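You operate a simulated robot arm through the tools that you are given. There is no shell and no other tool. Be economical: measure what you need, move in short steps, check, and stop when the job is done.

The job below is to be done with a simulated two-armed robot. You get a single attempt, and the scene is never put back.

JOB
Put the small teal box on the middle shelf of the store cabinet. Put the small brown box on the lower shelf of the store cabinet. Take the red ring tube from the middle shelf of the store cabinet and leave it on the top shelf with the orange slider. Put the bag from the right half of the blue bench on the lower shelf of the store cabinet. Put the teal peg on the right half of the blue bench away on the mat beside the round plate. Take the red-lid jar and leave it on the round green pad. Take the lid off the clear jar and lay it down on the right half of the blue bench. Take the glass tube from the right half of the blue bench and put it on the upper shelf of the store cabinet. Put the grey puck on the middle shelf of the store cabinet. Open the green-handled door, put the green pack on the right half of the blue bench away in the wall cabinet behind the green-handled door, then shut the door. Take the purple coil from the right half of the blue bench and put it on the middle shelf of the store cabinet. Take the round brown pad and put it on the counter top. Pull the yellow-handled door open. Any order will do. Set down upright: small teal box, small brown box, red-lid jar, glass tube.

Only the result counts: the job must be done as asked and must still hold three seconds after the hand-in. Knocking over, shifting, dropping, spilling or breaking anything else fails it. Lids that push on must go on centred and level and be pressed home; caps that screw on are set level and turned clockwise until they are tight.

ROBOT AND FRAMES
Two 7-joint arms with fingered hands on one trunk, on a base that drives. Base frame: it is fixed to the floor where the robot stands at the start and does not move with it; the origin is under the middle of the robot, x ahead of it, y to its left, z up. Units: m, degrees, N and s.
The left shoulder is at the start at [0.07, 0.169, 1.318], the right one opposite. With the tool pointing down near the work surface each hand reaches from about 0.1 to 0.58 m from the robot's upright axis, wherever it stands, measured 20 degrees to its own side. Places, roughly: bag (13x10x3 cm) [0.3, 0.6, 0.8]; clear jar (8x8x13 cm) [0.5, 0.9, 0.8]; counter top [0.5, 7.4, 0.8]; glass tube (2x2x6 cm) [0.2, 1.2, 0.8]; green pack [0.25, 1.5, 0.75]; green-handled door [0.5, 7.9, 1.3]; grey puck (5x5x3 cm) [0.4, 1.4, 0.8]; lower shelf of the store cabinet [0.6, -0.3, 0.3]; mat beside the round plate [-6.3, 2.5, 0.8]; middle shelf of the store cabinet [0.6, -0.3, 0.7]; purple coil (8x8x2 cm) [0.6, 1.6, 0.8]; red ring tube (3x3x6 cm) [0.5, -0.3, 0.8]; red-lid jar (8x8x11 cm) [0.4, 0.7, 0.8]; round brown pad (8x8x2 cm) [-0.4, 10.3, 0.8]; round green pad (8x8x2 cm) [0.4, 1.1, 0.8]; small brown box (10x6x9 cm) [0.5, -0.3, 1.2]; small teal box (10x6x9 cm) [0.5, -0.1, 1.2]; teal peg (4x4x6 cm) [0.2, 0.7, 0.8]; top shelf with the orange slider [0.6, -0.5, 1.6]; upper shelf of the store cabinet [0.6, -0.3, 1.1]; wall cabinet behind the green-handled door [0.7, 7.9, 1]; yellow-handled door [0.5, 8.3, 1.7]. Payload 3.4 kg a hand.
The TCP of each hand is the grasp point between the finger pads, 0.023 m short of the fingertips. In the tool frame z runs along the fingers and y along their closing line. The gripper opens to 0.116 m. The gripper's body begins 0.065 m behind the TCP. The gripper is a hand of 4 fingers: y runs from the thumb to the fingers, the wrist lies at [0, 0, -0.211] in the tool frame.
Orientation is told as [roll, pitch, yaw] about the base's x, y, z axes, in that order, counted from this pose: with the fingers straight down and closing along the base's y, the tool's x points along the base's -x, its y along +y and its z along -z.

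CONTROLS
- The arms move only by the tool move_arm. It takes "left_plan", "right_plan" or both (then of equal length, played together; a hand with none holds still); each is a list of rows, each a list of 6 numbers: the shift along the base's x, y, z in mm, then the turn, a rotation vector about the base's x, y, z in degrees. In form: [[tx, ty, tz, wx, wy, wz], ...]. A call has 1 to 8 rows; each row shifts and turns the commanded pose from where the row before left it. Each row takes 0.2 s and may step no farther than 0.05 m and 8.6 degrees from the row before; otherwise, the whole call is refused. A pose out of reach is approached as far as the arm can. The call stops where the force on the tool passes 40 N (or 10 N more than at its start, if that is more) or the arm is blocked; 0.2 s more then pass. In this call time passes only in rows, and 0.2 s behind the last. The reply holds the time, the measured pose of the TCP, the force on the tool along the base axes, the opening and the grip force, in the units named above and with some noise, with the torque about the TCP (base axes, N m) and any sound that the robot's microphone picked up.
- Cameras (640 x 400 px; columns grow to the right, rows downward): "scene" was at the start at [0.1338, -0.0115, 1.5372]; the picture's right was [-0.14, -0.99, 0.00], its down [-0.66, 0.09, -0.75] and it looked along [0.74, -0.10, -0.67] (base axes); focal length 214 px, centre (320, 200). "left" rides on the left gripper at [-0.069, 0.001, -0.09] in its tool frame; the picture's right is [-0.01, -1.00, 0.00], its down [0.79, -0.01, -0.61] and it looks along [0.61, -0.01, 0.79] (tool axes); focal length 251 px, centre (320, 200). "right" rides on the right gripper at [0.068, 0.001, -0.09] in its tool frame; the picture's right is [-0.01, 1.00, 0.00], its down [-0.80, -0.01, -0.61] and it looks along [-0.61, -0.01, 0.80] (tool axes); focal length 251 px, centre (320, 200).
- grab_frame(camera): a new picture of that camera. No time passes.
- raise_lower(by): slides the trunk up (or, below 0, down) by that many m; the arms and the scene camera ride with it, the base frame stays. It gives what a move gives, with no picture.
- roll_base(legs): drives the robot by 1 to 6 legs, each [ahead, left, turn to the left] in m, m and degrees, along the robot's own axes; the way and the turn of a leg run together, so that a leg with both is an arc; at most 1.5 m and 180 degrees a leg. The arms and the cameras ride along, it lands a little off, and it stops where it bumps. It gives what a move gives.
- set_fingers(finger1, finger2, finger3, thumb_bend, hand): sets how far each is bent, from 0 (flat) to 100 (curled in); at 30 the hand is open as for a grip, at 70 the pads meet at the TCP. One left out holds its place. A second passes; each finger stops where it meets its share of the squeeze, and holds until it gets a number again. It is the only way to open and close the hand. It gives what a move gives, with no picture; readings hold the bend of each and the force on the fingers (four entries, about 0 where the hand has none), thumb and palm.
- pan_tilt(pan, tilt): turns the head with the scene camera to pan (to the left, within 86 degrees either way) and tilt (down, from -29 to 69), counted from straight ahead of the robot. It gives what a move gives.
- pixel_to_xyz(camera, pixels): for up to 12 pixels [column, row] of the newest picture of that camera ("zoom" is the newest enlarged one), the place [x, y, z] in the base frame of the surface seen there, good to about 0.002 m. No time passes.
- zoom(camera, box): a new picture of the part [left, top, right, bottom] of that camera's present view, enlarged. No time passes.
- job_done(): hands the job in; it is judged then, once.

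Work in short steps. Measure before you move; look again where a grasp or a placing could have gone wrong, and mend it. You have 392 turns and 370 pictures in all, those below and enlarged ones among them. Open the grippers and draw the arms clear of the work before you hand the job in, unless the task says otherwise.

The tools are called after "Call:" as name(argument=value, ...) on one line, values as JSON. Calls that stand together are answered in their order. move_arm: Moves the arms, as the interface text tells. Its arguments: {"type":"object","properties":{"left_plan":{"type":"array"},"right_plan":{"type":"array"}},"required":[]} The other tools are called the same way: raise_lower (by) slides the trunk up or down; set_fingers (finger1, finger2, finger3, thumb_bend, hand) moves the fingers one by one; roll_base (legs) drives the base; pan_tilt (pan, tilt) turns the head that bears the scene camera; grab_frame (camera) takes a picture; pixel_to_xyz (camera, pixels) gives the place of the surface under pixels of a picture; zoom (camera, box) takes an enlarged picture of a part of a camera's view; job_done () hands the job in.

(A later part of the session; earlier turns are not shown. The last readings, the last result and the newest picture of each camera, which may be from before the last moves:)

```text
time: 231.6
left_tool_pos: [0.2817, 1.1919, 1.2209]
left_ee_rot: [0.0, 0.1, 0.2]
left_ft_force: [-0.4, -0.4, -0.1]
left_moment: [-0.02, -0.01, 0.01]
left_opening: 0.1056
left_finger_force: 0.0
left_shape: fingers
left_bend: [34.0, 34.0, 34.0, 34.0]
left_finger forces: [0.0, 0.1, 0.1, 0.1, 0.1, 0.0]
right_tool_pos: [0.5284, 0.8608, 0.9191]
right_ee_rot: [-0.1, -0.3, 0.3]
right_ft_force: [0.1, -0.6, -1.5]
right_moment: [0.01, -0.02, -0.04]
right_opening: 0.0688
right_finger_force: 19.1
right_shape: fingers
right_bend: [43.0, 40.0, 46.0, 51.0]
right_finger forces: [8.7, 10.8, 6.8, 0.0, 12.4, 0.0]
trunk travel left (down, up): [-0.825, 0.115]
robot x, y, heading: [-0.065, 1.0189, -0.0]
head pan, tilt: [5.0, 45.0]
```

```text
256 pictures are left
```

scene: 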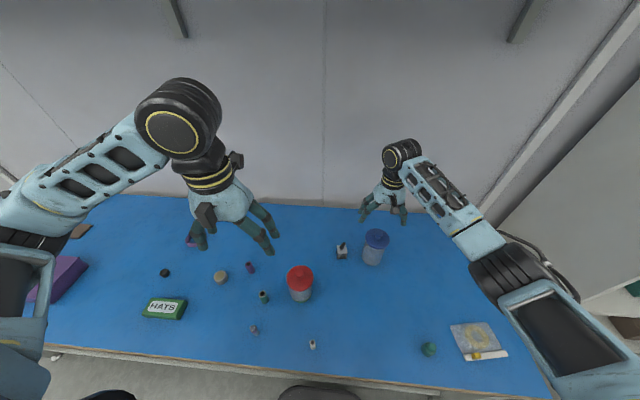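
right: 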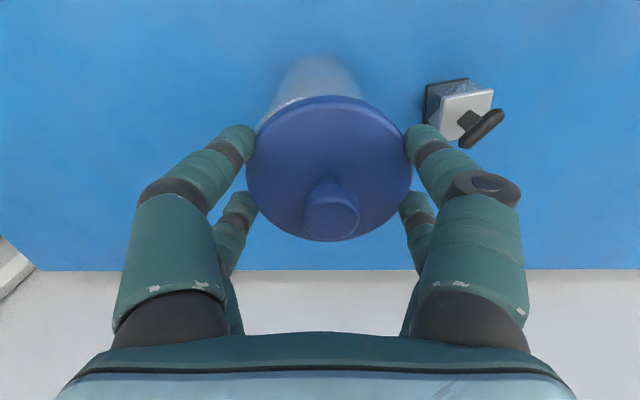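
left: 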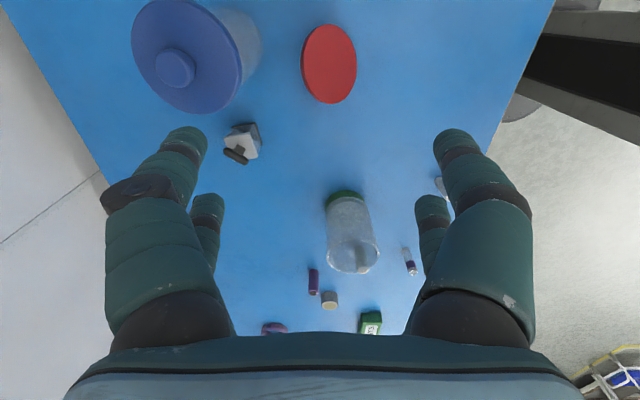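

Snap — the lid is free. Lift it and check the jar stayed.

Call:
move_arm(right_plan=[[0, 0, 15, 0, 0, 0], [0, 0, 30, 0, 0, 0], [0, 0, 40, 0, 0, 0], [-40, 5, 0, 0, 0, 0], [-40, 10, 0, 0, 0, 0], [-40, 10, 0, 0, 0, 0], [-40, 10, 0, 0, 0, 0], [-10, 5, -30, 0, 0, 0]])

Call:
grab_frame(camera="right")

Call:
grab_frame(camera="scene")

```text
time: 233.4
left_tool_pos: [0.2827, 1.1913, 1.2208]
left_ee_rot: [0.0, 0.2, 0.2]
left_ft_force: [0.3, 0.7, 0.0]
left_moment: [-0.02, 0.02, -0.02]
left_opening: 0.1057
left_finger_force: 0.1
left_shape: fingers
left_bend: [34.0, 34.0, 34.0, 34.0]
left_finger forces: [0.1, 0.0, 0.0, 0.0, 0.1, 0.1]
right_tool_pos: [0.3573, 0.9015, 0.9736]
right_ee_rot: [0.2, -0.3, 0.2]
right_ft_force: [-0.6, 0.5, -1.4]
right_moment: [-0.01, 0.0, -0.02]
right_opening: 0.0683
right_finger_force: 19.9
right_shape: fingers
right_bend: [43.0, 40.0, 46.0, 51.0]
right_finger forces: [8.8, 10.6, 6.9, 0.0, 12.4, 0.0]
trunk travel left (down, up): [-0.825, 0.115]
robot x, y, heading: [-0.0609, 1.0168, -0.0]
head pan, tilt: [5.0, 45.0]
```

```text
255 pictures are left
```

right: 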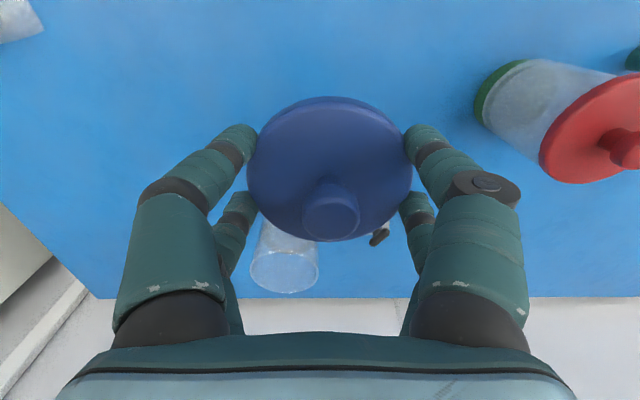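

```text
254 pictures are left
```

scene: 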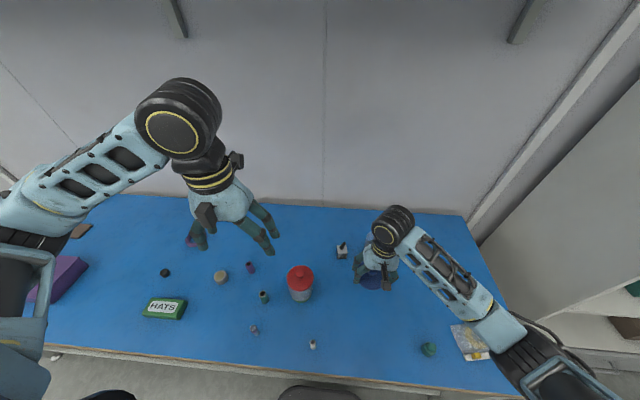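

The clear jar stands uncovered; lower the lid onto the bench at (0.357,0.90).

Call:
move_arm(right_plan=[[0, 0, -45, 0, 0, 0], [0, 0, -45, 0, 0, 0], [0, 0, -45, 0, 0, 0], [0, 0, -42, 0, 0, 0], [0, 0, -4, 0, 0, 0], [0, 0, -3, 0, 0, 0]])

Call:
set_fingers(hand="right", finger1=32, finger2=32, finger3=32, thumb_bend=32)

Call:
move_arm(right_plan=[[0, 0, 30, 0, 0, 0], [0, 0, 45, 0, 0, 0], [0, 0, 45, 0, 0, 0], [0, 0, 45, 0, 0, 0], [0, 0, 45, 0, 0, 0]])

Call:
grab_frame(camera="right")

```text
time: 234.8
left_tool_pos: [0.2816, 1.1918, 1.22]
left_ee_rot: [0.0, 0.0, 0.2]
left_ft_force: [-0.3, 0.5, 0.6]
left_moment: [-0.02, -0.02, -0.01]
left_opening: 0.1054
left_finger_force: 0.1
left_shape: fingers
left_bend: [34.0, 34.0, 34.0, 34.0]
left_finger forces: [0.1, 0.0, 0.0, 0.0, 0.0, 0.0]
right_tool_pos: [0.3595, 0.9005, 0.7898]
right_ee_rot: [0.2, -0.3, 0.4]
right_ft_force: [-0.4, 0.3, -1.6]
right_moment: [0.02, 0.02, 0.04]
right_opening: 0.068
right_finger_force: 19.5
right_shape: fingers
right_bend: [43.0, 40.0, 46.0, 51.0]
right_finger forces: [8.5, 10.9, 7.1, 0.0, 12.6, 0.1]
trunk travel left (down, up): [-0.825, 0.115]
robot x, y, heading: [-0.0585, 1.0163, -0.1]
head pan, tilt: [5.0, 45.0]
```

```text
time: 235.8
left_tool_pos: [0.2825, 1.1913, 1.2204]
left_ee_rot: [0.0, 0.1, 0.2]
left_ft_force: [0.1, 0.1, 0.2]
left_moment: [0.04, -0.02, -0.02]
left_opening: 0.1056
left_finger_force: 0.1
left_shape: fingers
left_bend: [34.0, 34.0, 34.0, 34.0]
left_finger forces: [0.1, 0.2, 0.0, 0.0, 0.0, 0.0]
right_tool_pos: [0.36, 0.9012, 0.7899]
right_ee_rot: [0.1, -0.3, 0.2]
right_ft_force: [0.3, 0.8, -0.2]
right_moment: [-0.01, 0.02, -0.01]
right_opening: 0.1108
right_finger_force: 0.1
right_shape: fingers
right_bend: [32.0, 32.0, 32.0, 32.0]
right_finger forces: [0.0, 0.0, 0.0, 0.0, 0.0, 0.0]
trunk travel left (down, up): [-0.825, 0.115]
robot x, y, heading: [-0.0614, 1.0208, 0.1]
head pan, tilt: [5.0, 45.0]
```

```text
time: 237.0
left_tool_pos: [0.2818, 1.1918, 1.2204]
left_ee_rot: [0.1, 0.2, 0.2]
left_ft_force: [-0.3, -0.6, 0.0]
left_moment: [-0.01, 0.02, 0.02]
left_opening: 0.1056
left_finger_force: 0.2
left_shape: fingers
left_bend: [34.0, 34.0, 34.0, 34.0]
left_finger forces: [0.1, 0.1, 0.0, 0.0, 0.0, 0.0]
right_tool_pos: [0.3591, 0.9015, 1.0004]
right_ee_rot: [0.0, -0.4, 0.2]
right_ft_force: [0.1, 0.8, -0.1]
right_moment: [-0.01, 0.0, 0.01]
right_opening: 0.1109
right_finger_force: 0.1
right_shape: fingers
right_bend: [32.0, 32.0, 32.0, 32.0]
right_finger forces: [0.0, 0.0, 0.0, 0.0, 0.0, 0.0]
trunk travel left (down, up): [-0.825, 0.115]
robot x, y, heading: [-0.0588, 1.0192, -0.0]
head pan, tilt: [5.0, 45.0]
```

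```text
253 pictures are left
```

right: 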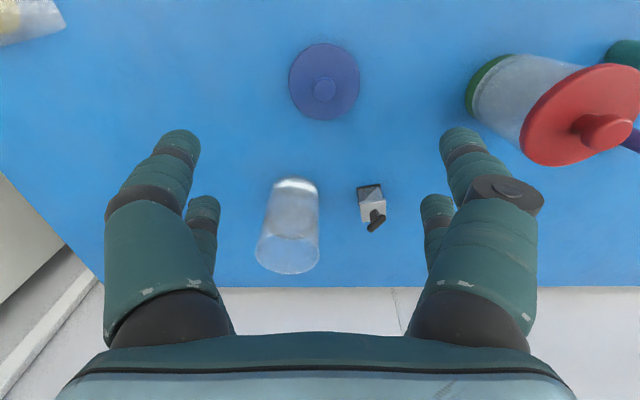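

Blue lid is laid on the bench. Next: grey puck with the left hand, then the coil with the right. Drive left 0.33 and bring the left hand over the puck.

Call:
roll_base(legs=[[0, 0.33, 0]])

Call:
move_arm(left_plan=[[20, -16, -35, 0, 0, 0], [20, -16, -35, 0, 0, 0], [20, -16, -35, 0, 0, 0], [20, -16, -35, 0, 0, 0], [20, -16, -30, 0, 0, 0], [20, -16, -30, 0, 0, 0]])

Call:
grab_frame(camera="left")

Call:
grab_frame(camera="scene")

```text
time: 239.2
left_tool_pos: [0.2816, 1.5199, 1.2211]
left_ee_rot: [0.0, 0.2, 0.3]
left_ft_force: [-0.5, 0.9, 0.4]
left_moment: [-0.01, -0.03, -0.02]
left_opening: 0.1056
left_finger_force: 0.1
left_shape: fingers
left_bend: [34.0, 34.0, 34.0, 34.0]
left_finger forces: [0.0, 0.1, 0.2, 0.0, 0.0, 0.1]
right_tool_pos: [0.3604, 1.2296, 1.0]
right_ee_rot: [0.0, -0.3, 0.3]
right_ft_force: [-0.9, 1.0, -0.3]
right_moment: [0.01, -0.01, 0.03]
right_opening: 0.1107
right_finger_force: 0.1
right_shape: fingers
right_bend: [32.0, 32.0, 32.0, 32.0]
right_finger forces: [0.0, 0.0, 0.0, 0.0, 0.1, 0.0]
trunk travel left (down, up): [-0.825, 0.115]
robot x, y, heading: [-0.065, 1.3476, 0.2]
head pan, tilt: [5.0, 45.0]
```

```text
time: 240.6
left_tool_pos: [0.4025, 1.4251, 1.0211]
left_ee_rot: [0.1, 0.2, 0.3]
left_ft_force: [-0.2, -0.1, -0.8]
left_moment: [0.02, 0.01, -0.01]
left_opening: 0.1057
left_finger_force: 0.1
left_shape: fingers
left_bend: [34.0, 34.0, 34.0, 34.0]
left_finger forces: [0.0, 0.1, 0.1, 0.0, 0.0, 0.0]
right_tool_pos: [0.3603, 1.2302, 0.9988]
right_ee_rot: [0.1, -0.3, 0.4]
right_ft_force: [1.0, 0.6, -0.5]
right_moment: [0.0, 0.01, 0.0]
right_opening: 0.1108
right_finger_force: 0.1
right_shape: fingers
right_bend: [32.0, 32.0, 32.0, 32.0]
right_finger forces: [0.1, 0.0, 0.0, 0.0, 0.0, 0.1]
trunk travel left (down, up): [-0.825, 0.115]
robot x, y, heading: [-0.0619, 1.3486, -0.0]
head pan, tilt: [5.0, 45.0]
```

```text
252 pictures are left
```

left: 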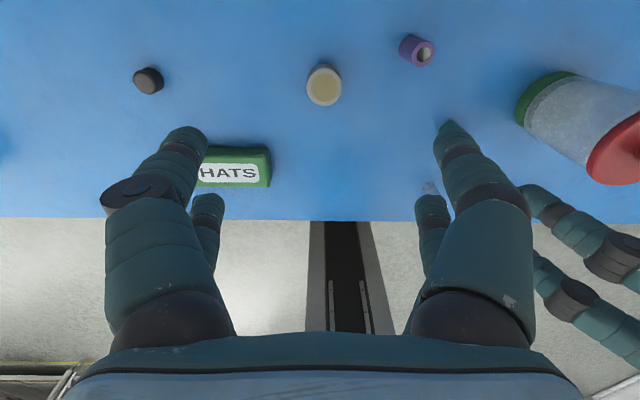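

```text
251 pictures are left
```

scene: 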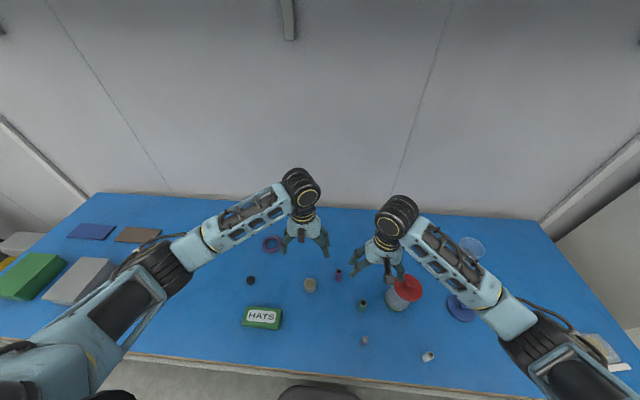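

Measure puck, coil, and neighbours.

Call:
pixel_to_xyz(camera="left", pixels=[[307, 86], [341, 86], [323, 70], [323, 104], [323, 86], [416, 50], [150, 80], [235, 172]])

Call:
zoom(camera="scene", box=[230, 220, 350, 310])

Call:
pixel_to_xyz(camera="zoom", pixels=[[165, 110], [280, 125], [225, 88], [225, 165], [172, 130], [275, 105], [425, 350]])

```text
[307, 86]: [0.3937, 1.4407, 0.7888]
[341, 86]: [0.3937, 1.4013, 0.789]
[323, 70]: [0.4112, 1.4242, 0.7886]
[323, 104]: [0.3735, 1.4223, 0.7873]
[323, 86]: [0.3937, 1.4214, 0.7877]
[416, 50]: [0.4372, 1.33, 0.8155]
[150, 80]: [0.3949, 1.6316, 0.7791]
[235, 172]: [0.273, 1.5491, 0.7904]
```

```text
4.44 times, centred on (290, 265) of scene
```

zoom: 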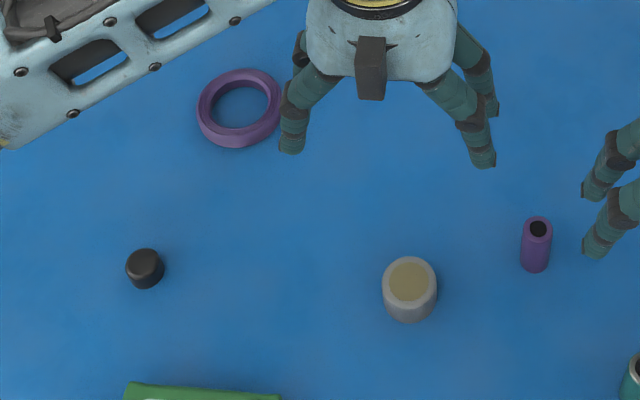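

```text
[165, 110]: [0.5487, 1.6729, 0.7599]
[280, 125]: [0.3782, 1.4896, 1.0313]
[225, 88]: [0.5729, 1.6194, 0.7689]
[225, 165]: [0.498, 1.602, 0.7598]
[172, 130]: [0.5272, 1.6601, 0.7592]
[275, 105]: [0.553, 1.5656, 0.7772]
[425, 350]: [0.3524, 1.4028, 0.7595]
```

Puck centre (0.393,1.421). Use one digit pair: TCP at x≈0.367; narrow opening and descend.

Call:
set_fingers(hand="left", finger1=42, finger2=42, finger3=42, thumb_bend=42)

Call:
move_arm(left_plan=[[-35, -4, -20, 0, 0, 0], [0, 0, -45, 0, 0, 0], [0, 0, -45, 0, 0, 0], [0, 0, -45, 0, 0, 0], [0, 0, -45, 0, 0, 0], [0, 0, -34, 0, 0, 0]])

Call:
grab_frame(camera="left")

```text
time: 241.6
left_tool_pos: [0.4019, 1.426, 1.0214]
left_ee_rot: [0.0, 0.1, 0.2]
left_ft_force: [0.9, -0.4, -1.1]
left_moment: [0.01, 0.01, -0.04]
left_opening: 0.0829
left_finger_force: 0.2
left_shape: fingers
left_bend: [42.0, 42.0, 42.0, 42.0]
left_finger forces: [0.1, 0.0, 0.0, 0.0, 0.0, 0.0]
right_tool_pos: [0.3593, 1.2318, 0.9998]
right_ee_rot: [0.1, -0.3, 0.3]
right_ft_force: [0.7, 0.0, -0.6]
right_moment: [0.03, -0.04, 0.01]
right_opening: 0.1108
right_finger_force: 0.1
right_shape: fingers
right_bend: [32.0, 32.0, 32.0, 32.0]
right_finger forces: [0.0, 0.0, 0.0, 0.0, 0.1, 0.0]
trunk travel left (down, up): [-0.825, 0.115]
robot x, y, heading: [-0.0587, 1.3487, 0.1]
head pan, tilt: [5.0, 45.0]
```

```text
time: 243.0
left_tool_pos: [0.3669, 1.4222, 0.7871]
left_ee_rot: [0.0, -0.2, 0.2]
left_ft_force: [3.2, 0.1, 9.5]
left_moment: [-0.02, -0.03, 0.02]
left_opening: 0.083
left_finger_force: 4.3
left_shape: fingers
left_bend: [42.0, 42.0, 42.0, 42.0]
left_finger forces: [1.1, 3.4, 3.0, 0.0, 1.9, 0.1]
right_tool_pos: [0.3574, 1.2308, 0.9998]
right_ee_rot: [0.1, -0.5, 0.4]
right_ft_force: [0.7, 0.2, 0.0]
right_moment: [0.0, -0.01, -0.03]
right_opening: 0.1111
right_finger_force: 0.0
right_shape: fingers
right_bend: [32.0, 32.0, 32.0, 32.0]
right_finger forces: [0.1, 0.0, 0.1, 0.1, 0.1, 0.0]
trunk travel left (down, up): [-0.825, 0.115]
robot x, y, heading: [-0.0601, 1.3483, 0.1]
head pan, tilt: [5.0, 45.0]
```

```text
249 pictures are left
```

left: 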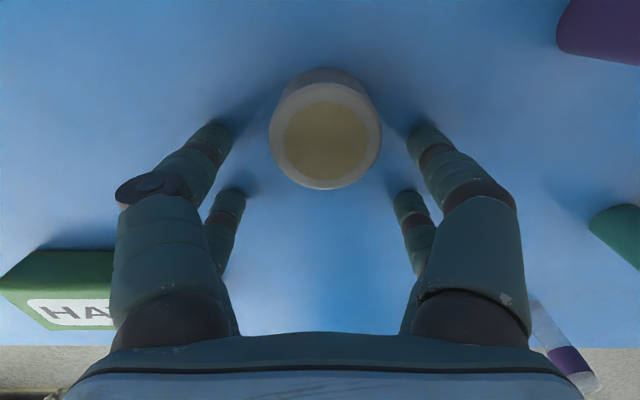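

Tips touch the table; raise 4 mm and close.

Call:
move_arm(left_plan=[[0, -1, 4, 0, 0, 0]])

Call:
set_fingers(hand="left", finger1=68, finger2=66, finger3=66, thumb_bend=68)

Call:
move_arm(left_plan=[[0, 0, 20, 0, 0, 0], [0, 0, 40, 0, 0, 0], [0, 0, 45, 0, 0, 0]])

Call:
grab_frame(camera="left")

```text
time: 243.4
left_tool_pos: [0.3681, 1.4219, 0.7893]
left_ee_rot: [0.2, 0.2, 0.2]
left_ft_force: [-0.8, -0.1, -0.2]
left_moment: [-0.01, 0.02, 0.01]
left_opening: 0.0822
left_finger_force: 0.1
left_shape: fingers
left_bend: [42.0, 42.0, 42.0, 42.0]
left_finger forces: [0.1, 0.0, 0.1, 0.0, 0.0, 0.1]
right_tool_pos: [0.3602, 1.2311, 0.9981]
right_ee_rot: [0.2, -0.4, 0.3]
right_ft_force: [0.0, 1.0, -0.1]
right_moment: [0.01, 0.0, 0.01]
right_opening: 0.111
right_finger_force: 0.0
right_shape: fingers
right_bend: [32.0, 32.0, 32.0, 32.0]
right_finger forces: [0.0, 0.1, 0.0, 0.0, 0.0, 0.0]
trunk travel left (down, up): [-0.825, 0.115]
robot x, y, heading: [-0.0605, 1.3492, 0.2]
head pan, tilt: [5.0, 45.0]
```

```text
time: 244.4
left_tool_pos: [0.3666, 1.422, 0.7891]
left_ee_rot: [0.0, 0.0, 0.3]
left_ft_force: [-1.1, 0.1, 0.0]
left_moment: [0.04, 0.0, 0.04]
left_opening: 0.0361
left_finger_force: 7.8
left_shape: fingers
left_bend: [56.0, 66.0, 66.0, 60.0]
left_finger forces: [7.9, 0.0, 0.0, 0.1, 8.2, 0.0]
right_tool_pos: [0.3597, 1.2304, 1.0]
right_ee_rot: [0.1, -0.3, 0.3]
right_ft_force: [-0.6, 0.2, 0.4]
right_moment: [0.0, 0.0, -0.04]
right_opening: 0.1108
right_finger_force: 0.2
right_shape: fingers
right_bend: [32.0, 32.0, 32.0, 32.0]
right_finger forces: [0.0, 0.0, 0.0, 0.0, 0.0, 0.1]
trunk travel left (down, up): [-0.825, 0.115]
robot x, y, heading: [-0.062, 1.3488, -0.1]
head pan, tilt: [5.0, 45.0]
```

```text
time: 245.2
left_tool_pos: [0.3659, 1.4206, 0.894]
left_ee_rot: [0.2, 0.1, 0.2]
left_ft_force: [-0.1, -0.1, -0.8]
left_moment: [0.03, 0.02, 0.04]
left_opening: 0.036
left_finger_force: 8.1
left_shape: fingers
left_bend: [55.0, 66.0, 66.0, 61.0]
left_finger forces: [7.8, 0.1, 0.0, 0.0, 8.0, 0.1]
right_tool_pos: [0.3599, 1.2306, 0.9996]
right_ee_rot: [0.2, -0.3, 0.2]
right_ft_force: [-1.2, -0.4, -0.4]
right_moment: [0.02, 0.0, 0.02]
right_opening: 0.1111
right_finger_force: 0.1
right_shape: fingers
right_bend: [32.0, 32.0, 32.0, 32.0]
right_finger forces: [0.0, 0.1, 0.0, 0.1, 0.1, 0.0]
trunk travel left (down, up): [-0.825, 0.115]
robot x, y, heading: [-0.0606, 1.3472, 0.2]
head pan, tilt: [5.0, 45.0]
```

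```text
248 pictures are left
```

left: 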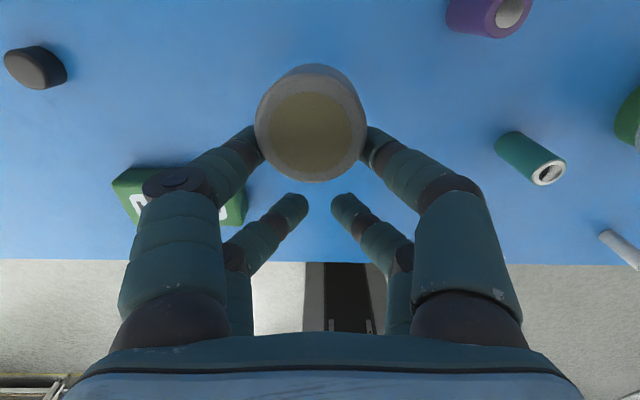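

Puck held. Raise the left hand and pull it back, drive left 0.4 for the coil, and place the right hand above it.

Call:
move_arm(left_plan=[[-15, 0, 40, 0, 0, 0], [-15, 0, 40, 0, 0, 0], [-20, 0, 40, 0, 0, 0], [-20, 0, 40, 0, 0, 0], [-20, 0, 40, 0, 0, 0]])

Call:
roll_base(legs=[[0.015, 0.4, 0]])

Call:
move_arm(right_plan=[[45, 0, 0, 0, 0, 0], [45, 0, 0, 0, 0, 0], [45, 0, 0, 0, 0, 0], [30, 0, 0, 0, 0, 0]])

Call:
grab_frame(camera="right")

```text
time: 245.9
left_tool_pos: [0.3408, 1.5096, 0.9441]
left_ee_rot: [12.4, -0.7, 1.7]
left_ft_force: [0.2, 0.9, -0.7]
left_moment: [-0.02, 0.0, -0.01]
left_opening: 0.0348
left_finger_force: 7.4
left_shape: fingers
left_bend: [55.0, 66.0, 66.0, 62.0]
left_finger forces: [7.2, 0.0, 0.1, 0.1, 7.2, 0.0]
left hand out of reach, approached as far as the arm can: row 2, 3
right_tool_pos: [0.3588, 1.2312, 1.001]
right_ee_rot: [-0.1, -0.3, 0.3]
right_ft_force: [0.1, 0.2, -0.3]
right_moment: [0.0, 0.0, 0.03]
right_opening: 0.111
right_finger_force: 0.1
right_shape: fingers
right_bend: [32.0, 32.0, 32.0, 32.0]
right_finger forces: [0.1, 0.1, 0.0, 0.0, 0.1, 0.0]
trunk travel left (down, up): [-0.825, 0.115]
robot x, y, heading: [-0.0638, 1.3494, 0.2]
head pan, tilt: [5.0, 45.0]
stopped in row 3 (left hand): the arm was blocked; the commanded pose is now the measured one
```

```text
time: 248.4
left_tool_pos: [0.3466, 1.8863, 0.9446]
left_ee_rot: [12.5, -0.9, 0.2]
left_ft_force: [0.0, 0.9, -1.7]
left_moment: [-0.03, 0.06, -0.03]
left_opening: 0.0328
left_finger_force: 6.1
left_shape: fingers
left_bend: [55.0, 66.0, 66.0, 62.0]
left_finger forces: [5.7, 0.0, 0.0, 0.1, 6.3, 0.0]
right_tool_pos: [0.3578, 1.6087, 0.9999]
right_ee_rot: [0.2, -0.4, -1.0]
right_ft_force: [-0.3, 0.4, 0.2]
right_moment: [0.01, 0.0, 0.0]
right_opening: 0.111
right_finger_force: 0.1
right_shape: fingers
right_bend: [32.0, 32.0, 32.0, 32.0]
right_finger forces: [0.0, 0.0, 0.0, 0.1, 0.1, 0.0]
trunk travel left (down, up): [-0.825, 0.115]
robot x, y, heading: [-0.0596, 1.7386, -1.2]
head pan, tilt: [5.0, 45.0]
```

```text
time: 249.4
left_tool_pos: [0.3477, 1.888, 0.9434]
left_ee_rot: [12.4, -0.8, 0.3]
left_ft_force: [0.1, 0.0, -1.3]
left_moment: [0.01, 0.03, 0.01]
left_opening: 0.0327
left_finger_force: 5.7
left_shape: fingers
left_bend: [56.0, 66.0, 66.0, 62.0]
left_finger forces: [5.7, 0.0, 0.0, 0.1, 6.2, 0.0]
right_tool_pos: [0.5249, 1.6115, 0.9985]
right_ee_rot: [0.0, -0.3, -0.9]
right_ft_force: [-0.5, 0.6, 0.1]
right_moment: [-0.01, 0.02, 0.0]
right_opening: 0.1111
right_finger_force: 0.1
right_shape: fingers
right_bend: [32.0, 32.0, 32.0, 32.0]
right_finger forces: [0.1, 0.0, 0.1, 0.0, 0.0, 0.0]
trunk travel left (down, up): [-0.825, 0.115]
robot x, y, heading: [-0.0586, 1.7401, -1.2]
head pan, tilt: [5.0, 45.0]
```

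```text
247 pictures are left
```

right: 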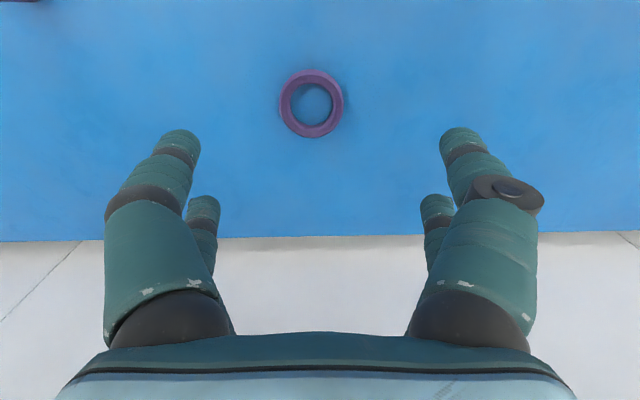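

The left arm got blocked again while folding. Look before continuing.

Call:
pan_tilt(pan=25, tilt=50)

Call:
grab_frame(camera="scene")

Call:
pixel_to_xyz(camera="right", pixels=[[284, 104], [339, 104], [311, 75], [311, 132]])

```text
time: 250.2
left_tool_pos: [0.3466, 1.8876, 0.9448]
left_ee_rot: [12.5, -0.8, 0.2]
left_ft_force: [0.2, -0.2, -0.5]
left_moment: [0.0, 0.01, 0.03]
left_opening: 0.0329
left_finger_force: 6.2
left_shape: fingers
left_bend: [56.0, 66.0, 66.0, 62.0]
left_finger forces: [5.7, 0.0, 0.1, 0.0, 6.3, 0.0]
right_tool_pos: [0.5237, 1.6106, 0.9984]
right_ee_rot: [0.0, -0.3, -1.0]
right_ft_force: [0.4, 0.1, -0.2]
right_moment: [0.01, -0.02, -0.02]
right_opening: 0.1111
right_finger_force: 0.1
right_shape: fingers
right_bend: [32.0, 32.0, 32.0, 32.0]
right_finger forces: [0.0, 0.0, 0.1, 0.0, 0.0, 0.1]
trunk travel left (down, up): [-0.825, 0.115]
robot x, y, heading: [-0.0582, 1.7386, -1.2]
head pan, tilt: [25.0, 50.0]
```

```text
246 pictures are left
```

scene: 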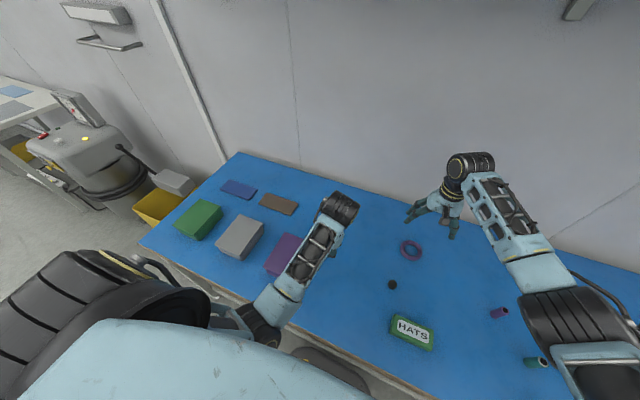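

```text
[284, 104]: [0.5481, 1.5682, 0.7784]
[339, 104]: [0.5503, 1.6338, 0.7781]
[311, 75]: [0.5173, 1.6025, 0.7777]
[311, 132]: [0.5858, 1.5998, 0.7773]
```

Coil centre (0.551,1.601). Descend with the right hand and grip it across.

Call:
move_arm(right_plan=[[28, -10, -35, 0, 0, 0], [0, 0, -45, 0, 0, 0], [0, 0, -45, 0, 0, 0], [0, 0, -45, 0, 0, 0], [0, 0, -40, 0, 0, 0]])

Call:
set_fingers(hand="right", finger1=62, finger2=62, finger3=62, thumb_bend=62)

Call:
grab_frame(camera="right")

```text
time: 251.4
left_tool_pos: [0.3469, 1.8863, 0.9438]
left_ee_rot: [12.5, -0.9, 0.2]
left_ft_force: [0.4, 0.4, 0.1]
left_moment: [-0.03, 0.01, 0.04]
left_opening: 0.0328
left_finger_force: 5.5
left_shape: fingers
left_bend: [56.0, 66.0, 66.0, 62.0]
left_finger forces: [5.7, 0.0, 0.1, 0.0, 6.0, 0.0]
right_tool_pos: [0.4995, 1.5862, 0.8162]
right_ee_rot: [0.1, -0.3, -1.1]
right_ft_force: [-0.3, 0.4, 0.2]
right_moment: [0.04, 0.0, 0.0]
right_opening: 0.1108
right_finger_force: 0.0
right_shape: fingers
right_bend: [32.0, 32.0, 32.0, 32.0]
right_finger forces: [0.0, 0.0, 0.0, 0.0, 0.0, 0.0]
right hand out of reach, approached as far as the arm can: row 2, 3, 4, 5
trunk travel left (down, up): [-0.825, 0.115]
robot x, y, heading: [-0.0574, 1.7383, -1.1]
head pan, tilt: [25.0, 50.0]
```

```text
time: 252.4
left_tool_pos: [0.3473, 1.8859, 0.9434]
left_ee_rot: [12.5, -0.8, 0.2]
left_ft_force: [-0.6, 0.3, -1.5]
left_moment: [0.03, 0.04, 0.03]
left_opening: 0.0329
left_finger_force: 5.6
left_shape: fingers
left_bend: [56.0, 66.0, 66.0, 62.0]
left_finger forces: [5.6, 0.1, 0.0, 0.0, 6.2, 0.1]
right_tool_pos: [0.4993, 1.5859, 0.8151]
right_ee_rot: [0.0, -0.3, -1.0]
right_ft_force: [0.5, -0.2, -0.3]
right_moment: [0.0, -0.03, 0.05]
right_opening: 0.0237
right_finger_force: 0.0
right_shape: fingers
right_bend: [62.0, 62.0, 62.0, 62.0]
right_finger forces: [0.0, 0.1, 0.1, 0.0, 0.0, 0.1]
trunk travel left (down, up): [-0.825, 0.115]
robot x, y, heading: [-0.059, 1.7407, -0.8]
head pan, tilt: [25.0, 50.0]
```

```text
245 pictures are left
```

right: 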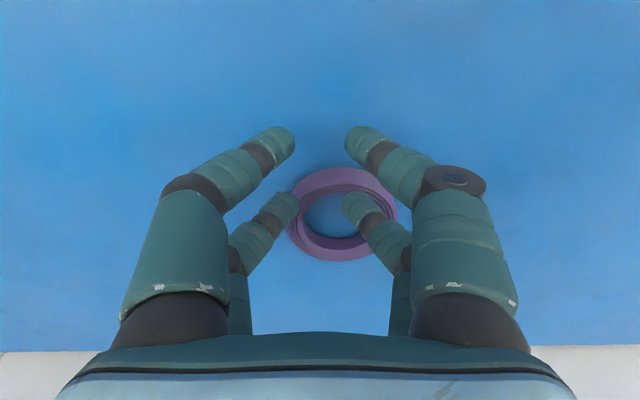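

The coil is just out of tool-down reach. Open, rise, and pitch the right tool -32° to gain reach.

Call:
set_fingers(hand="right", finger1=32, finger2=32, finger3=32, thumb_bend=32)

Call:
move_arm(right_plan=[[0, 0, 40, 0, -8, 0], [0, 0, 40, 0, -8, 0], [0, 0, 20, 0, -8, 0], [0, 0, 0, 0, -8, 1]])

Call:
grab_frame(camera="right")

Call:
grab_frame(camera="scene")

```text
time: 253.4
left_tool_pos: [0.3451, 1.8865, 0.9436]
left_ee_rot: [12.5, -0.7, 0.1]
left_ft_force: [-0.3, 0.3, -0.2]
left_moment: [0.02, 0.0, 0.01]
left_opening: 0.0329
left_finger_force: 5.8
left_shape: fingers
left_bend: [56.0, 66.0, 66.0, 62.0]
left_finger forces: [5.6, 0.0, 0.0, 0.0, 6.1, 0.0]
right_tool_pos: [0.5011, 1.5866, 0.8146]
right_ee_rot: [0.0, -0.3, -1.1]
right_ft_force: [-0.1, -0.5, 0.7]
right_moment: [0.0, 0.01, 0.02]
right_opening: 0.1108
right_finger_force: 0.1
right_shape: fingers
right_bend: [32.0, 32.0, 32.0, 32.0]
right_finger forces: [0.0, 0.0, 0.1, 0.0, 0.1, 0.0]
trunk travel left (down, up): [-0.825, 0.115]
robot x, y, heading: [-0.0597, 1.74, -1.1]
head pan, tilt: [25.0, 50.0]
```

```text
time: 254.4
left_tool_pos: [0.3474, 1.8864, 0.9434]
left_ee_rot: [12.3, -0.8, 0.3]
left_ft_force: [0.3, -0.7, -1.6]
left_moment: [-0.03, 0.05, 0.0]
left_opening: 0.0329
left_finger_force: 6.0
left_shape: fingers
left_bend: [56.0, 66.0, 66.0, 62.0]
left_finger forces: [5.6, 0.0, 0.1, 0.0, 6.1, 0.0]
right_tool_pos: [0.6326, 1.5365, 0.8779]
right_ee_rot: [0.6, -32.3, 0.0]
right_ft_force: [-0.1, 0.3, -0.3]
right_moment: [0.0, 0.02, -0.03]
right_opening: 0.1113
right_finger_force: 0.1
right_shape: fingers
right_bend: [32.0, 32.0, 32.0, 32.0]
right_finger forces: [0.0, 0.1, 0.0, 0.0, 0.0, 0.1]
right hand out of reach, approached as far as the arm can: row 1, 2, 3, 4
trunk travel left (down, up): [-0.825, 0.115]
robot x, y, heading: [-0.0582, 1.7379, -1.2]
head pan, tilt: [25.0, 50.0]
```

```text
244 pictures are left
```

right: 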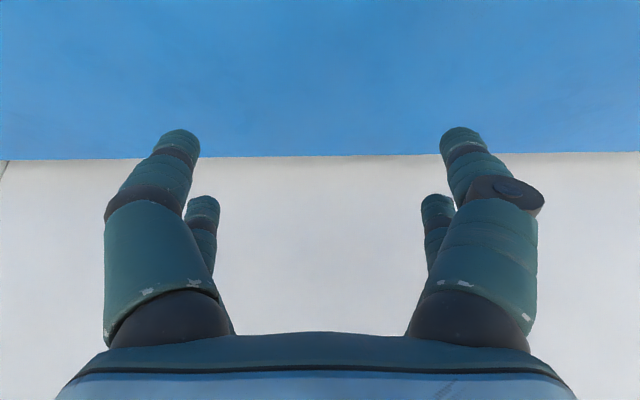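

```text
243 pictures are left
```

scene: 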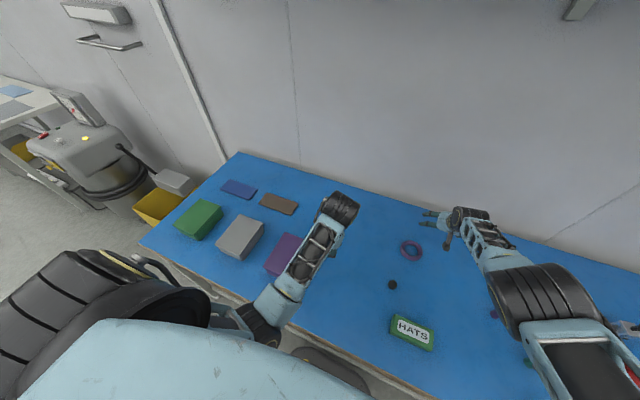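

The right arm sits at an odd reach limit. Back the commanded pose off (toward the robot, up) and see whether it recovers.

Call:
move_arm(right_plan=[[-40, 0, 20, 0, 0, 0], [-40, 0, 20, 0, 0, 0], [-40, 0, 10, 0, 0, 0]])

Call:
grab_frame(camera="scene")

```text
time: 255.2
left_tool_pos: [0.3475, 1.8867, 0.9448]
left_ee_rot: [12.3, -0.7, 0.3]
left_ft_force: [0.2, -0.3, -0.9]
left_moment: [0.0, 0.07, 0.0]
left_opening: 0.033
left_finger_force: 5.7
left_shape: fingers
left_bend: [56.0, 66.0, 66.0, 62.0]
left_finger forces: [5.7, 0.0, 0.0, 0.1, 6.0, 0.0]
right_tool_pos: [0.6296, 1.5385, 0.872]
right_ee_rot: [0.6, -32.2, -0.1]
right_ft_force: [-0.2, 0.2, -0.1]
right_moment: [0.0, 0.0, -0.01]
right_opening: 0.1112
right_finger_force: 0.1
right_shape: fingers
right_bend: [32.0, 32.0, 32.0, 32.0]
right_finger forces: [0.1, 0.0, 0.0, 0.0, 0.1, 0.1]
right hand out of reach, approached as far as the arm can: row 1, 2, 3
trunk travel left (down, up): [-0.825, 0.115]
robot x, y, heading: [-0.0603, 1.7354, -1.3]
head pan, tilt: [25.0, 50.0]
```

```text
242 pictures are left
```

scene: 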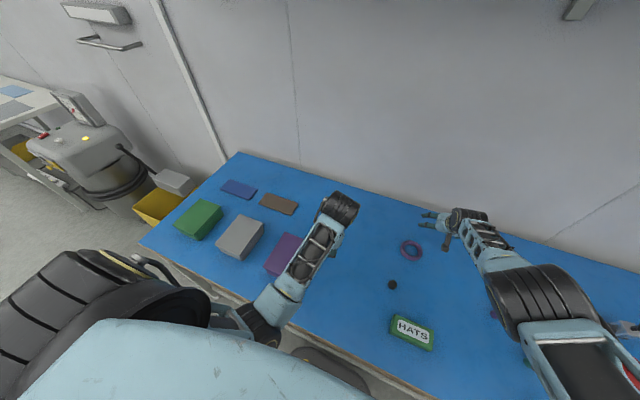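

Undo the pitch to free it.

Call:
move_arm(right_plan=[[0, 0, 20, 0, 8, 0], [0, 0, 20, 0, 8, 0], [0, 0, 20, 0, 8, 0], [0, 0, 0, 0, 8, 0]])

Call:
grab_frame(camera="scene")

```text
time: 256.2
left_tool_pos: [0.3462, 1.8884, 0.9433]
left_ee_rot: [12.5, -0.8, 0.2]
left_ft_force: [0.0, -0.8, -2.0]
left_moment: [0.03, 0.06, 0.0]
left_opening: 0.0328
left_finger_force: 5.8
left_shape: fingers
left_bend: [56.0, 66.0, 66.0, 62.0]
left_finger forces: [5.6, 0.0, 0.0, 0.1, 5.9, 0.1]
right_tool_pos: [0.5579, 1.5389, 0.9402]
right_ee_rot: [0.5, -0.1, -0.1]
right_ft_force: [0.6, 0.2, 0.0]
right_moment: [0.02, -0.04, -0.01]
right_opening: 0.1111
right_finger_force: 0.1
right_shape: fingers
right_bend: [32.0, 32.0, 32.0, 32.0]
right_finger forces: [0.0, 0.0, 0.1, 0.0, 0.0, 0.0]
right hand out of reach, approached as far as the arm can: row 1, 2, 3, 4
trunk travel left (down, up): [-0.825, 0.115]
robot x, y, heading: [-0.0579, 1.7345, -1.1]
head pan, tilt: [25.0, 50.0]
```

```text
241 pictures are left
```

scene: 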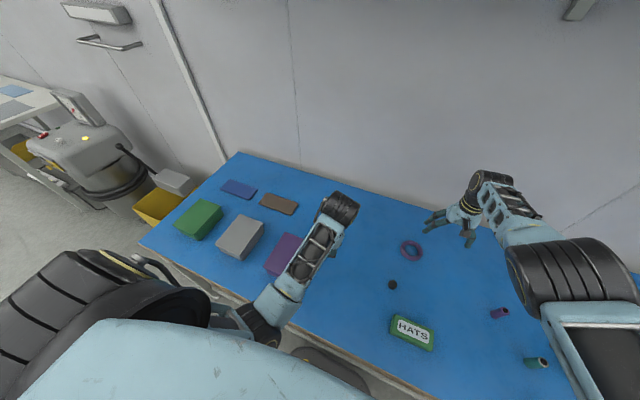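

Try the mirrored recovery for the right arm: swing inward (+y), then pull back.

Call:
move_arm(right_plan=[[40, 30, 0, 0, 0, 0], [40, 30, 0, 0, 0, 0], [0, 40, 20, 0, 0, 0], [0, 40, 20, 0, 0, 0]])

Call:
grab_frame(camera="scene")

```text
time: 257.2
left_tool_pos: [0.3459, 1.8881, 0.9441]
left_ee_rot: [12.4, -0.8, 0.2]
left_ft_force: [-0.2, 0.8, -1.6]
left_moment: [-0.01, 0.06, -0.04]
left_opening: 0.0329
left_finger_force: 5.7
left_shape: fingers
left_bend: [56.0, 66.0, 66.0, 62.0]
left_finger forces: [5.5, 0.0, 0.0, 0.0, 6.0, 0.0]
right_tool_pos: [0.5525, 1.6542, 0.9974]
right_ee_rot: [0.6, -0.5, -0.2]
right_ft_force: [-0.1, 1.1, 0.5]
right_moment: [-0.05, 0.01, -0.02]
right_opening: 0.1113
right_finger_force: 0.1
right_shape: fingers
right_bend: [32.0, 32.0, 32.0, 32.0]
right_finger forces: [0.0, 0.0, 0.0, 0.1, 0.0, 0.1]
right hand out of reach, approached as far as the arm can: row 1, 2, 4
trunk travel left (down, up): [-0.825, 0.115]
robot x, y, heading: [-0.0584, 1.7387, -0.9]
head pan, tilt: [25.0, 50.0]
```

```text
240 pictures are left
```

scene: 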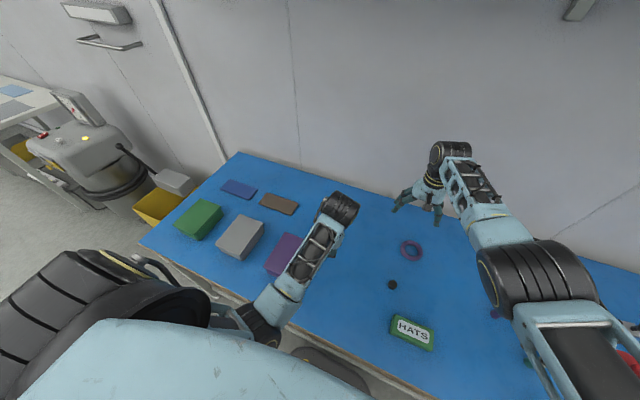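

It follows. Pull back now to a comfortable pose.

Call:
move_arm(right_plan=[[-40, 0, 0, 0, 0, 0], [-40, -10, 0, 0, 0, 0], [-40, -20, 0, 0, 0, 0], [-20, -30, 0, 0, 0, 0], [0, -30, 0, 0, 0, 0]])

Call:
grab_frame(camera="scene")

```text
time: 258.4
left_tool_pos: [0.347, 1.8858, 0.9434]
left_ee_rot: [12.5, -0.8, 0.2]
left_ft_force: [0.5, -0.3, -0.8]
left_moment: [-0.01, 0.02, 0.03]
left_opening: 0.0325
left_finger_force: 5.8
left_shape: fingers
left_bend: [56.0, 66.0, 66.0, 62.0]
left_finger forces: [5.5, 0.0, 0.1, 0.0, 5.5, 0.0]
right_tool_pos: [0.4134, 1.5623, 0.9969]
right_ee_rot: [0.6, -0.4, -0.1]
right_ft_force: [0.0, 1.0, -0.2]
right_moment: [0.01, -0.01, 0.0]
right_opening: 0.1114
right_finger_force: 0.1
right_shape: fingers
right_bend: [32.0, 32.0, 32.0, 32.0]
right_finger forces: [0.0, 0.1, 0.0, 0.0, 0.0, 0.1]
trunk travel left (down, up): [-0.825, 0.115]
robot x, y, heading: [-0.0605, 1.7392, -1.1]
head pan, tilt: [25.0, 50.0]
```

```text
239 pictures are left
```

scene: 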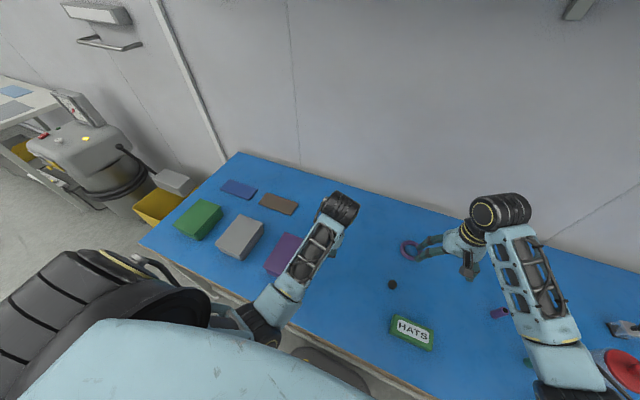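

Right arm is fine again. Now recover the left arm: extend, swing inward, pull back (puck in hand).

Call:
move_arm(left_plan=[[40, 10, 20, 0, 0, 0], [40, 10, 20, 0, 0, 0], [40, 0, 20, 0, 0, 0], [30, 0, 10, 0, 0, 0]])

Call:
move_arm(left_plan=[[0, -35, 0, -3, 0, 0], [0, -35, 0, -3, 0, 0], [0, -35, 0, -3, 0, 0], [0, -35, 0, -3, 0, 0], [-20, -10, 0, 0, 0, 0]])

Call:
move_arm(left_plan=[[-40, 0, 0, 0, 0, 0], [-40, 0, 0, 0, 0, 0], [-40, 0, 0, 0, 0, 0], [-30, 0, 0, 0, 0, 0]])

Call:
grab_frame(camera="scene")

```text
time: 259.4
left_tool_pos: [0.4983, 1.9052, 1.0151]
left_ee_rot: [12.2, -0.9, 0.2]
left_ft_force: [0.3, -0.5, 0.2]
left_moment: [0.04, -0.01, 0.0]
left_opening: 0.0084
left_finger_force: 0.1
left_shape: fingers
left_bend: [65.0, 66.0, 66.0, 68.0]
left_finger forces: [0.0, 0.1, 0.0, 0.0, 0.0, 0.1]
right_tool_pos: [0.4144, 1.564, 0.997]
right_ee_rot: [0.5, -0.4, -0.1]
right_ft_force: [1.3, 0.1, 0.1]
right_moment: [-0.04, 0.04, 0.01]
right_opening: 0.1112
right_finger_force: 0.1
right_shape: fingers
right_bend: [32.0, 32.0, 32.0, 32.0]
right_finger forces: [0.0, 0.0, 0.0, 0.0, 0.1, 0.0]
trunk travel left (down, up): [-0.825, 0.115]
robot x, y, heading: [-0.0602, 1.7378, -0.9]
head pan, tilt: [25.0, 50.0]
```

```text
time: 260.8
left_tool_pos: [0.4946, 1.794, 1.017]
left_ee_rot: [2.9, -2.1, 3.3]
left_ft_force: [0.1, 0.2, -0.8]
left_moment: [0.01, -0.03, 0.01]
left_opening: 0.0084
left_finger_force: 0.0
left_shape: fingers
left_bend: [65.0, 66.0, 66.0, 68.0]
left_finger forces: [0.0, 0.0, 0.0, 0.0, 0.0, 0.0]
right_tool_pos: [0.4132, 1.5633, 0.9963]
right_ee_rot: [0.5, -0.3, -0.1]
right_ft_force: [0.0, -0.2, 0.7]
right_moment: [0.0, -0.01, 0.02]
right_opening: 0.1113
right_finger_force: 0.1
right_shape: fingers
right_bend: [32.0, 32.0, 32.0, 32.0]
right_finger forces: [0.0, 0.0, 0.1, 0.1, 0.0, 0.1]
trunk travel left (down, up): [-0.825, 0.115]
robot x, y, heading: [-0.0619, 1.738, -1.2]
head pan, tilt: [25.0, 50.0]
stopped in row 5 (left hand): the arm was blocked; the commanded pose is now the measured one
```

```text
time: 261.5
left_tool_pos: [0.4624, 1.8571, 1.0299]
left_ee_rot: [9.2, -8.7, 6.7]
left_ft_force: [0.2, -0.8, 0.8]
left_moment: [0.0, 0.0, -0.01]
left_opening: 0.0087
left_finger_force: 0.0
left_shape: fingers
left_bend: [65.0, 66.0, 66.0, 68.0]
left_finger forces: [0.0, 0.1, 0.0, 0.0, 0.1, 0.0]
left hand out of reach, approached as far as the arm can: row 2, 3
right_tool_pos: [0.4126, 1.5648, 0.997]
right_ee_rot: [0.6, -0.3, -0.1]
right_ft_force: [-0.5, -1.1, -0.3]
right_moment: [0.0, 0.01, 0.01]
right_opening: 0.1113
right_finger_force: 0.1
right_shape: fingers
right_bend: [32.0, 32.0, 32.0, 32.0]
right_finger forces: [0.0, 0.0, 0.1, 0.0, 0.0, 0.0]
trunk travel left (down, up): [-0.825, 0.115]
robot x, y, heading: [-0.0606, 1.7334, -1.1]
head pan, tilt: [25.0, 50.0]
stopped in row 3 (left hand): the arm was blocked; the commanded pose is now the measured one
```

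```text
238 pictures are left
```

scene: 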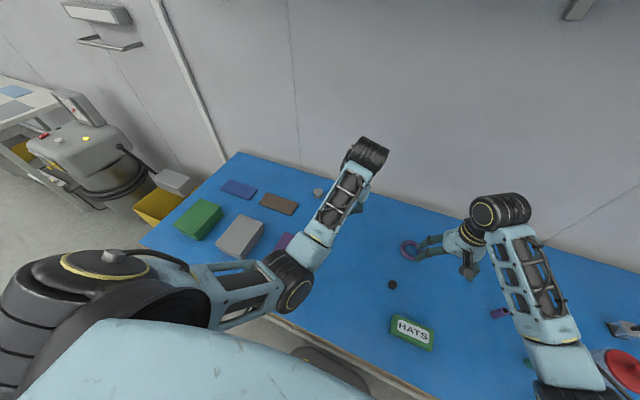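

The puck slipped out onto the bench near (318,192); I'll fetch it again later. First recover the left elbow with a fuller extension and swing.

Call:
move_arm(left_plan=[[45, 0, 15, -3, 3, 0], [45, 0, 15, -3, 3, -3], [45, 0, 0, -3, 2, -3]])

Call:
move_arm(left_plan=[[0, -40, 0, 0, 0, 0], [0, -40, 0, 0, 0, 0], [0, -40, 0, 0, 0, 0], [0, -40, 0, 0, 0, 0], [-30, -20, 0, 0, 0, 0], [-40, 0, 0, 0, 0, 0], [-40, 0, 0, 0, 0, 0], [-40, 0, 0, 0, 0, 0]])

Call:
grab_frame(camera="scene")

```text
time: 262.3
left_tool_pos: [0.5816, 1.8585, 1.0616]
left_ee_rot: [0.4, -0.1, 1.0]
left_ft_force: [-0.5, 0.1, -0.2]
left_moment: [0.0, 0.0, -0.01]
left_opening: 0.0085
left_finger_force: 0.0
left_shape: fingers
left_bend: [65.0, 66.0, 66.0, 68.0]
left_finger forces: [0.0, 0.0, 0.0, 0.0, 0.1, 0.0]
left hand out of reach, approached as far as the arm can: row 3
right_tool_pos: [0.413, 1.5655, 0.9983]
right_ee_rot: [0.4, -0.3, 0.0]
right_ft_force: [0.1, -0.6, 0.4]
right_moment: [-0.05, 0.04, 0.03]
right_opening: 0.1113
right_finger_force: 0.1
right_shape: fingers
right_bend: [32.0, 32.0, 32.0, 32.0]
right_finger forces: [0.0, 0.0, 0.0, 0.0, 0.0, 0.0]
trunk travel left (down, up): [-0.825, 0.115]
robot x, y, heading: [-0.0585, 1.7363, -1.1]
head pan, tilt: [25.0, 50.0]
```

```text
time: 264.1
left_tool_pos: [0.3796, 1.6964, 1.0657]
left_ee_rot: [0.7, 0.2, 1.1]
left_ft_force: [-0.9, -1.4, 0.1]
left_moment: [0.04, 0.0, 0.04]
left_opening: 0.0083
left_finger_force: 0.1
left_shape: fingers
left_bend: [66.0, 66.0, 66.0, 68.0]
left_finger forces: [0.0, 0.0, 0.0, 0.0, 0.0, 0.1]
left hand out of reach, approached as far as the arm can: row 1, 2, 3, 4
right_tool_pos: [0.4127, 1.5641, 0.9983]
right_ee_rot: [0.5, -0.4, 0.0]
right_ft_force: [0.3, -0.2, 0.1]
right_moment: [0.0, -0.03, -0.04]
right_opening: 0.1113
right_finger_force: 0.1
right_shape: fingers
right_bend: [32.0, 32.0, 32.0, 32.0]
right_finger forces: [0.0, 0.0, 0.1, 0.1, 0.0, 0.1]
trunk travel left (down, up): [-0.825, 0.115]
robot x, y, heading: [-0.0585, 1.7324, -1.2]
head pan, tilt: [25.0, 50.0]
```

```text
237 pictures are left
```

scene: 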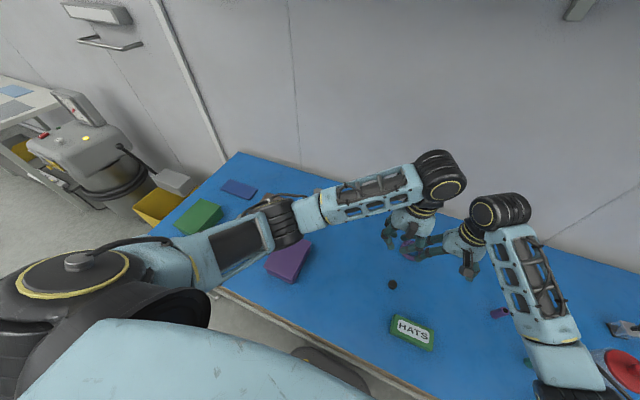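

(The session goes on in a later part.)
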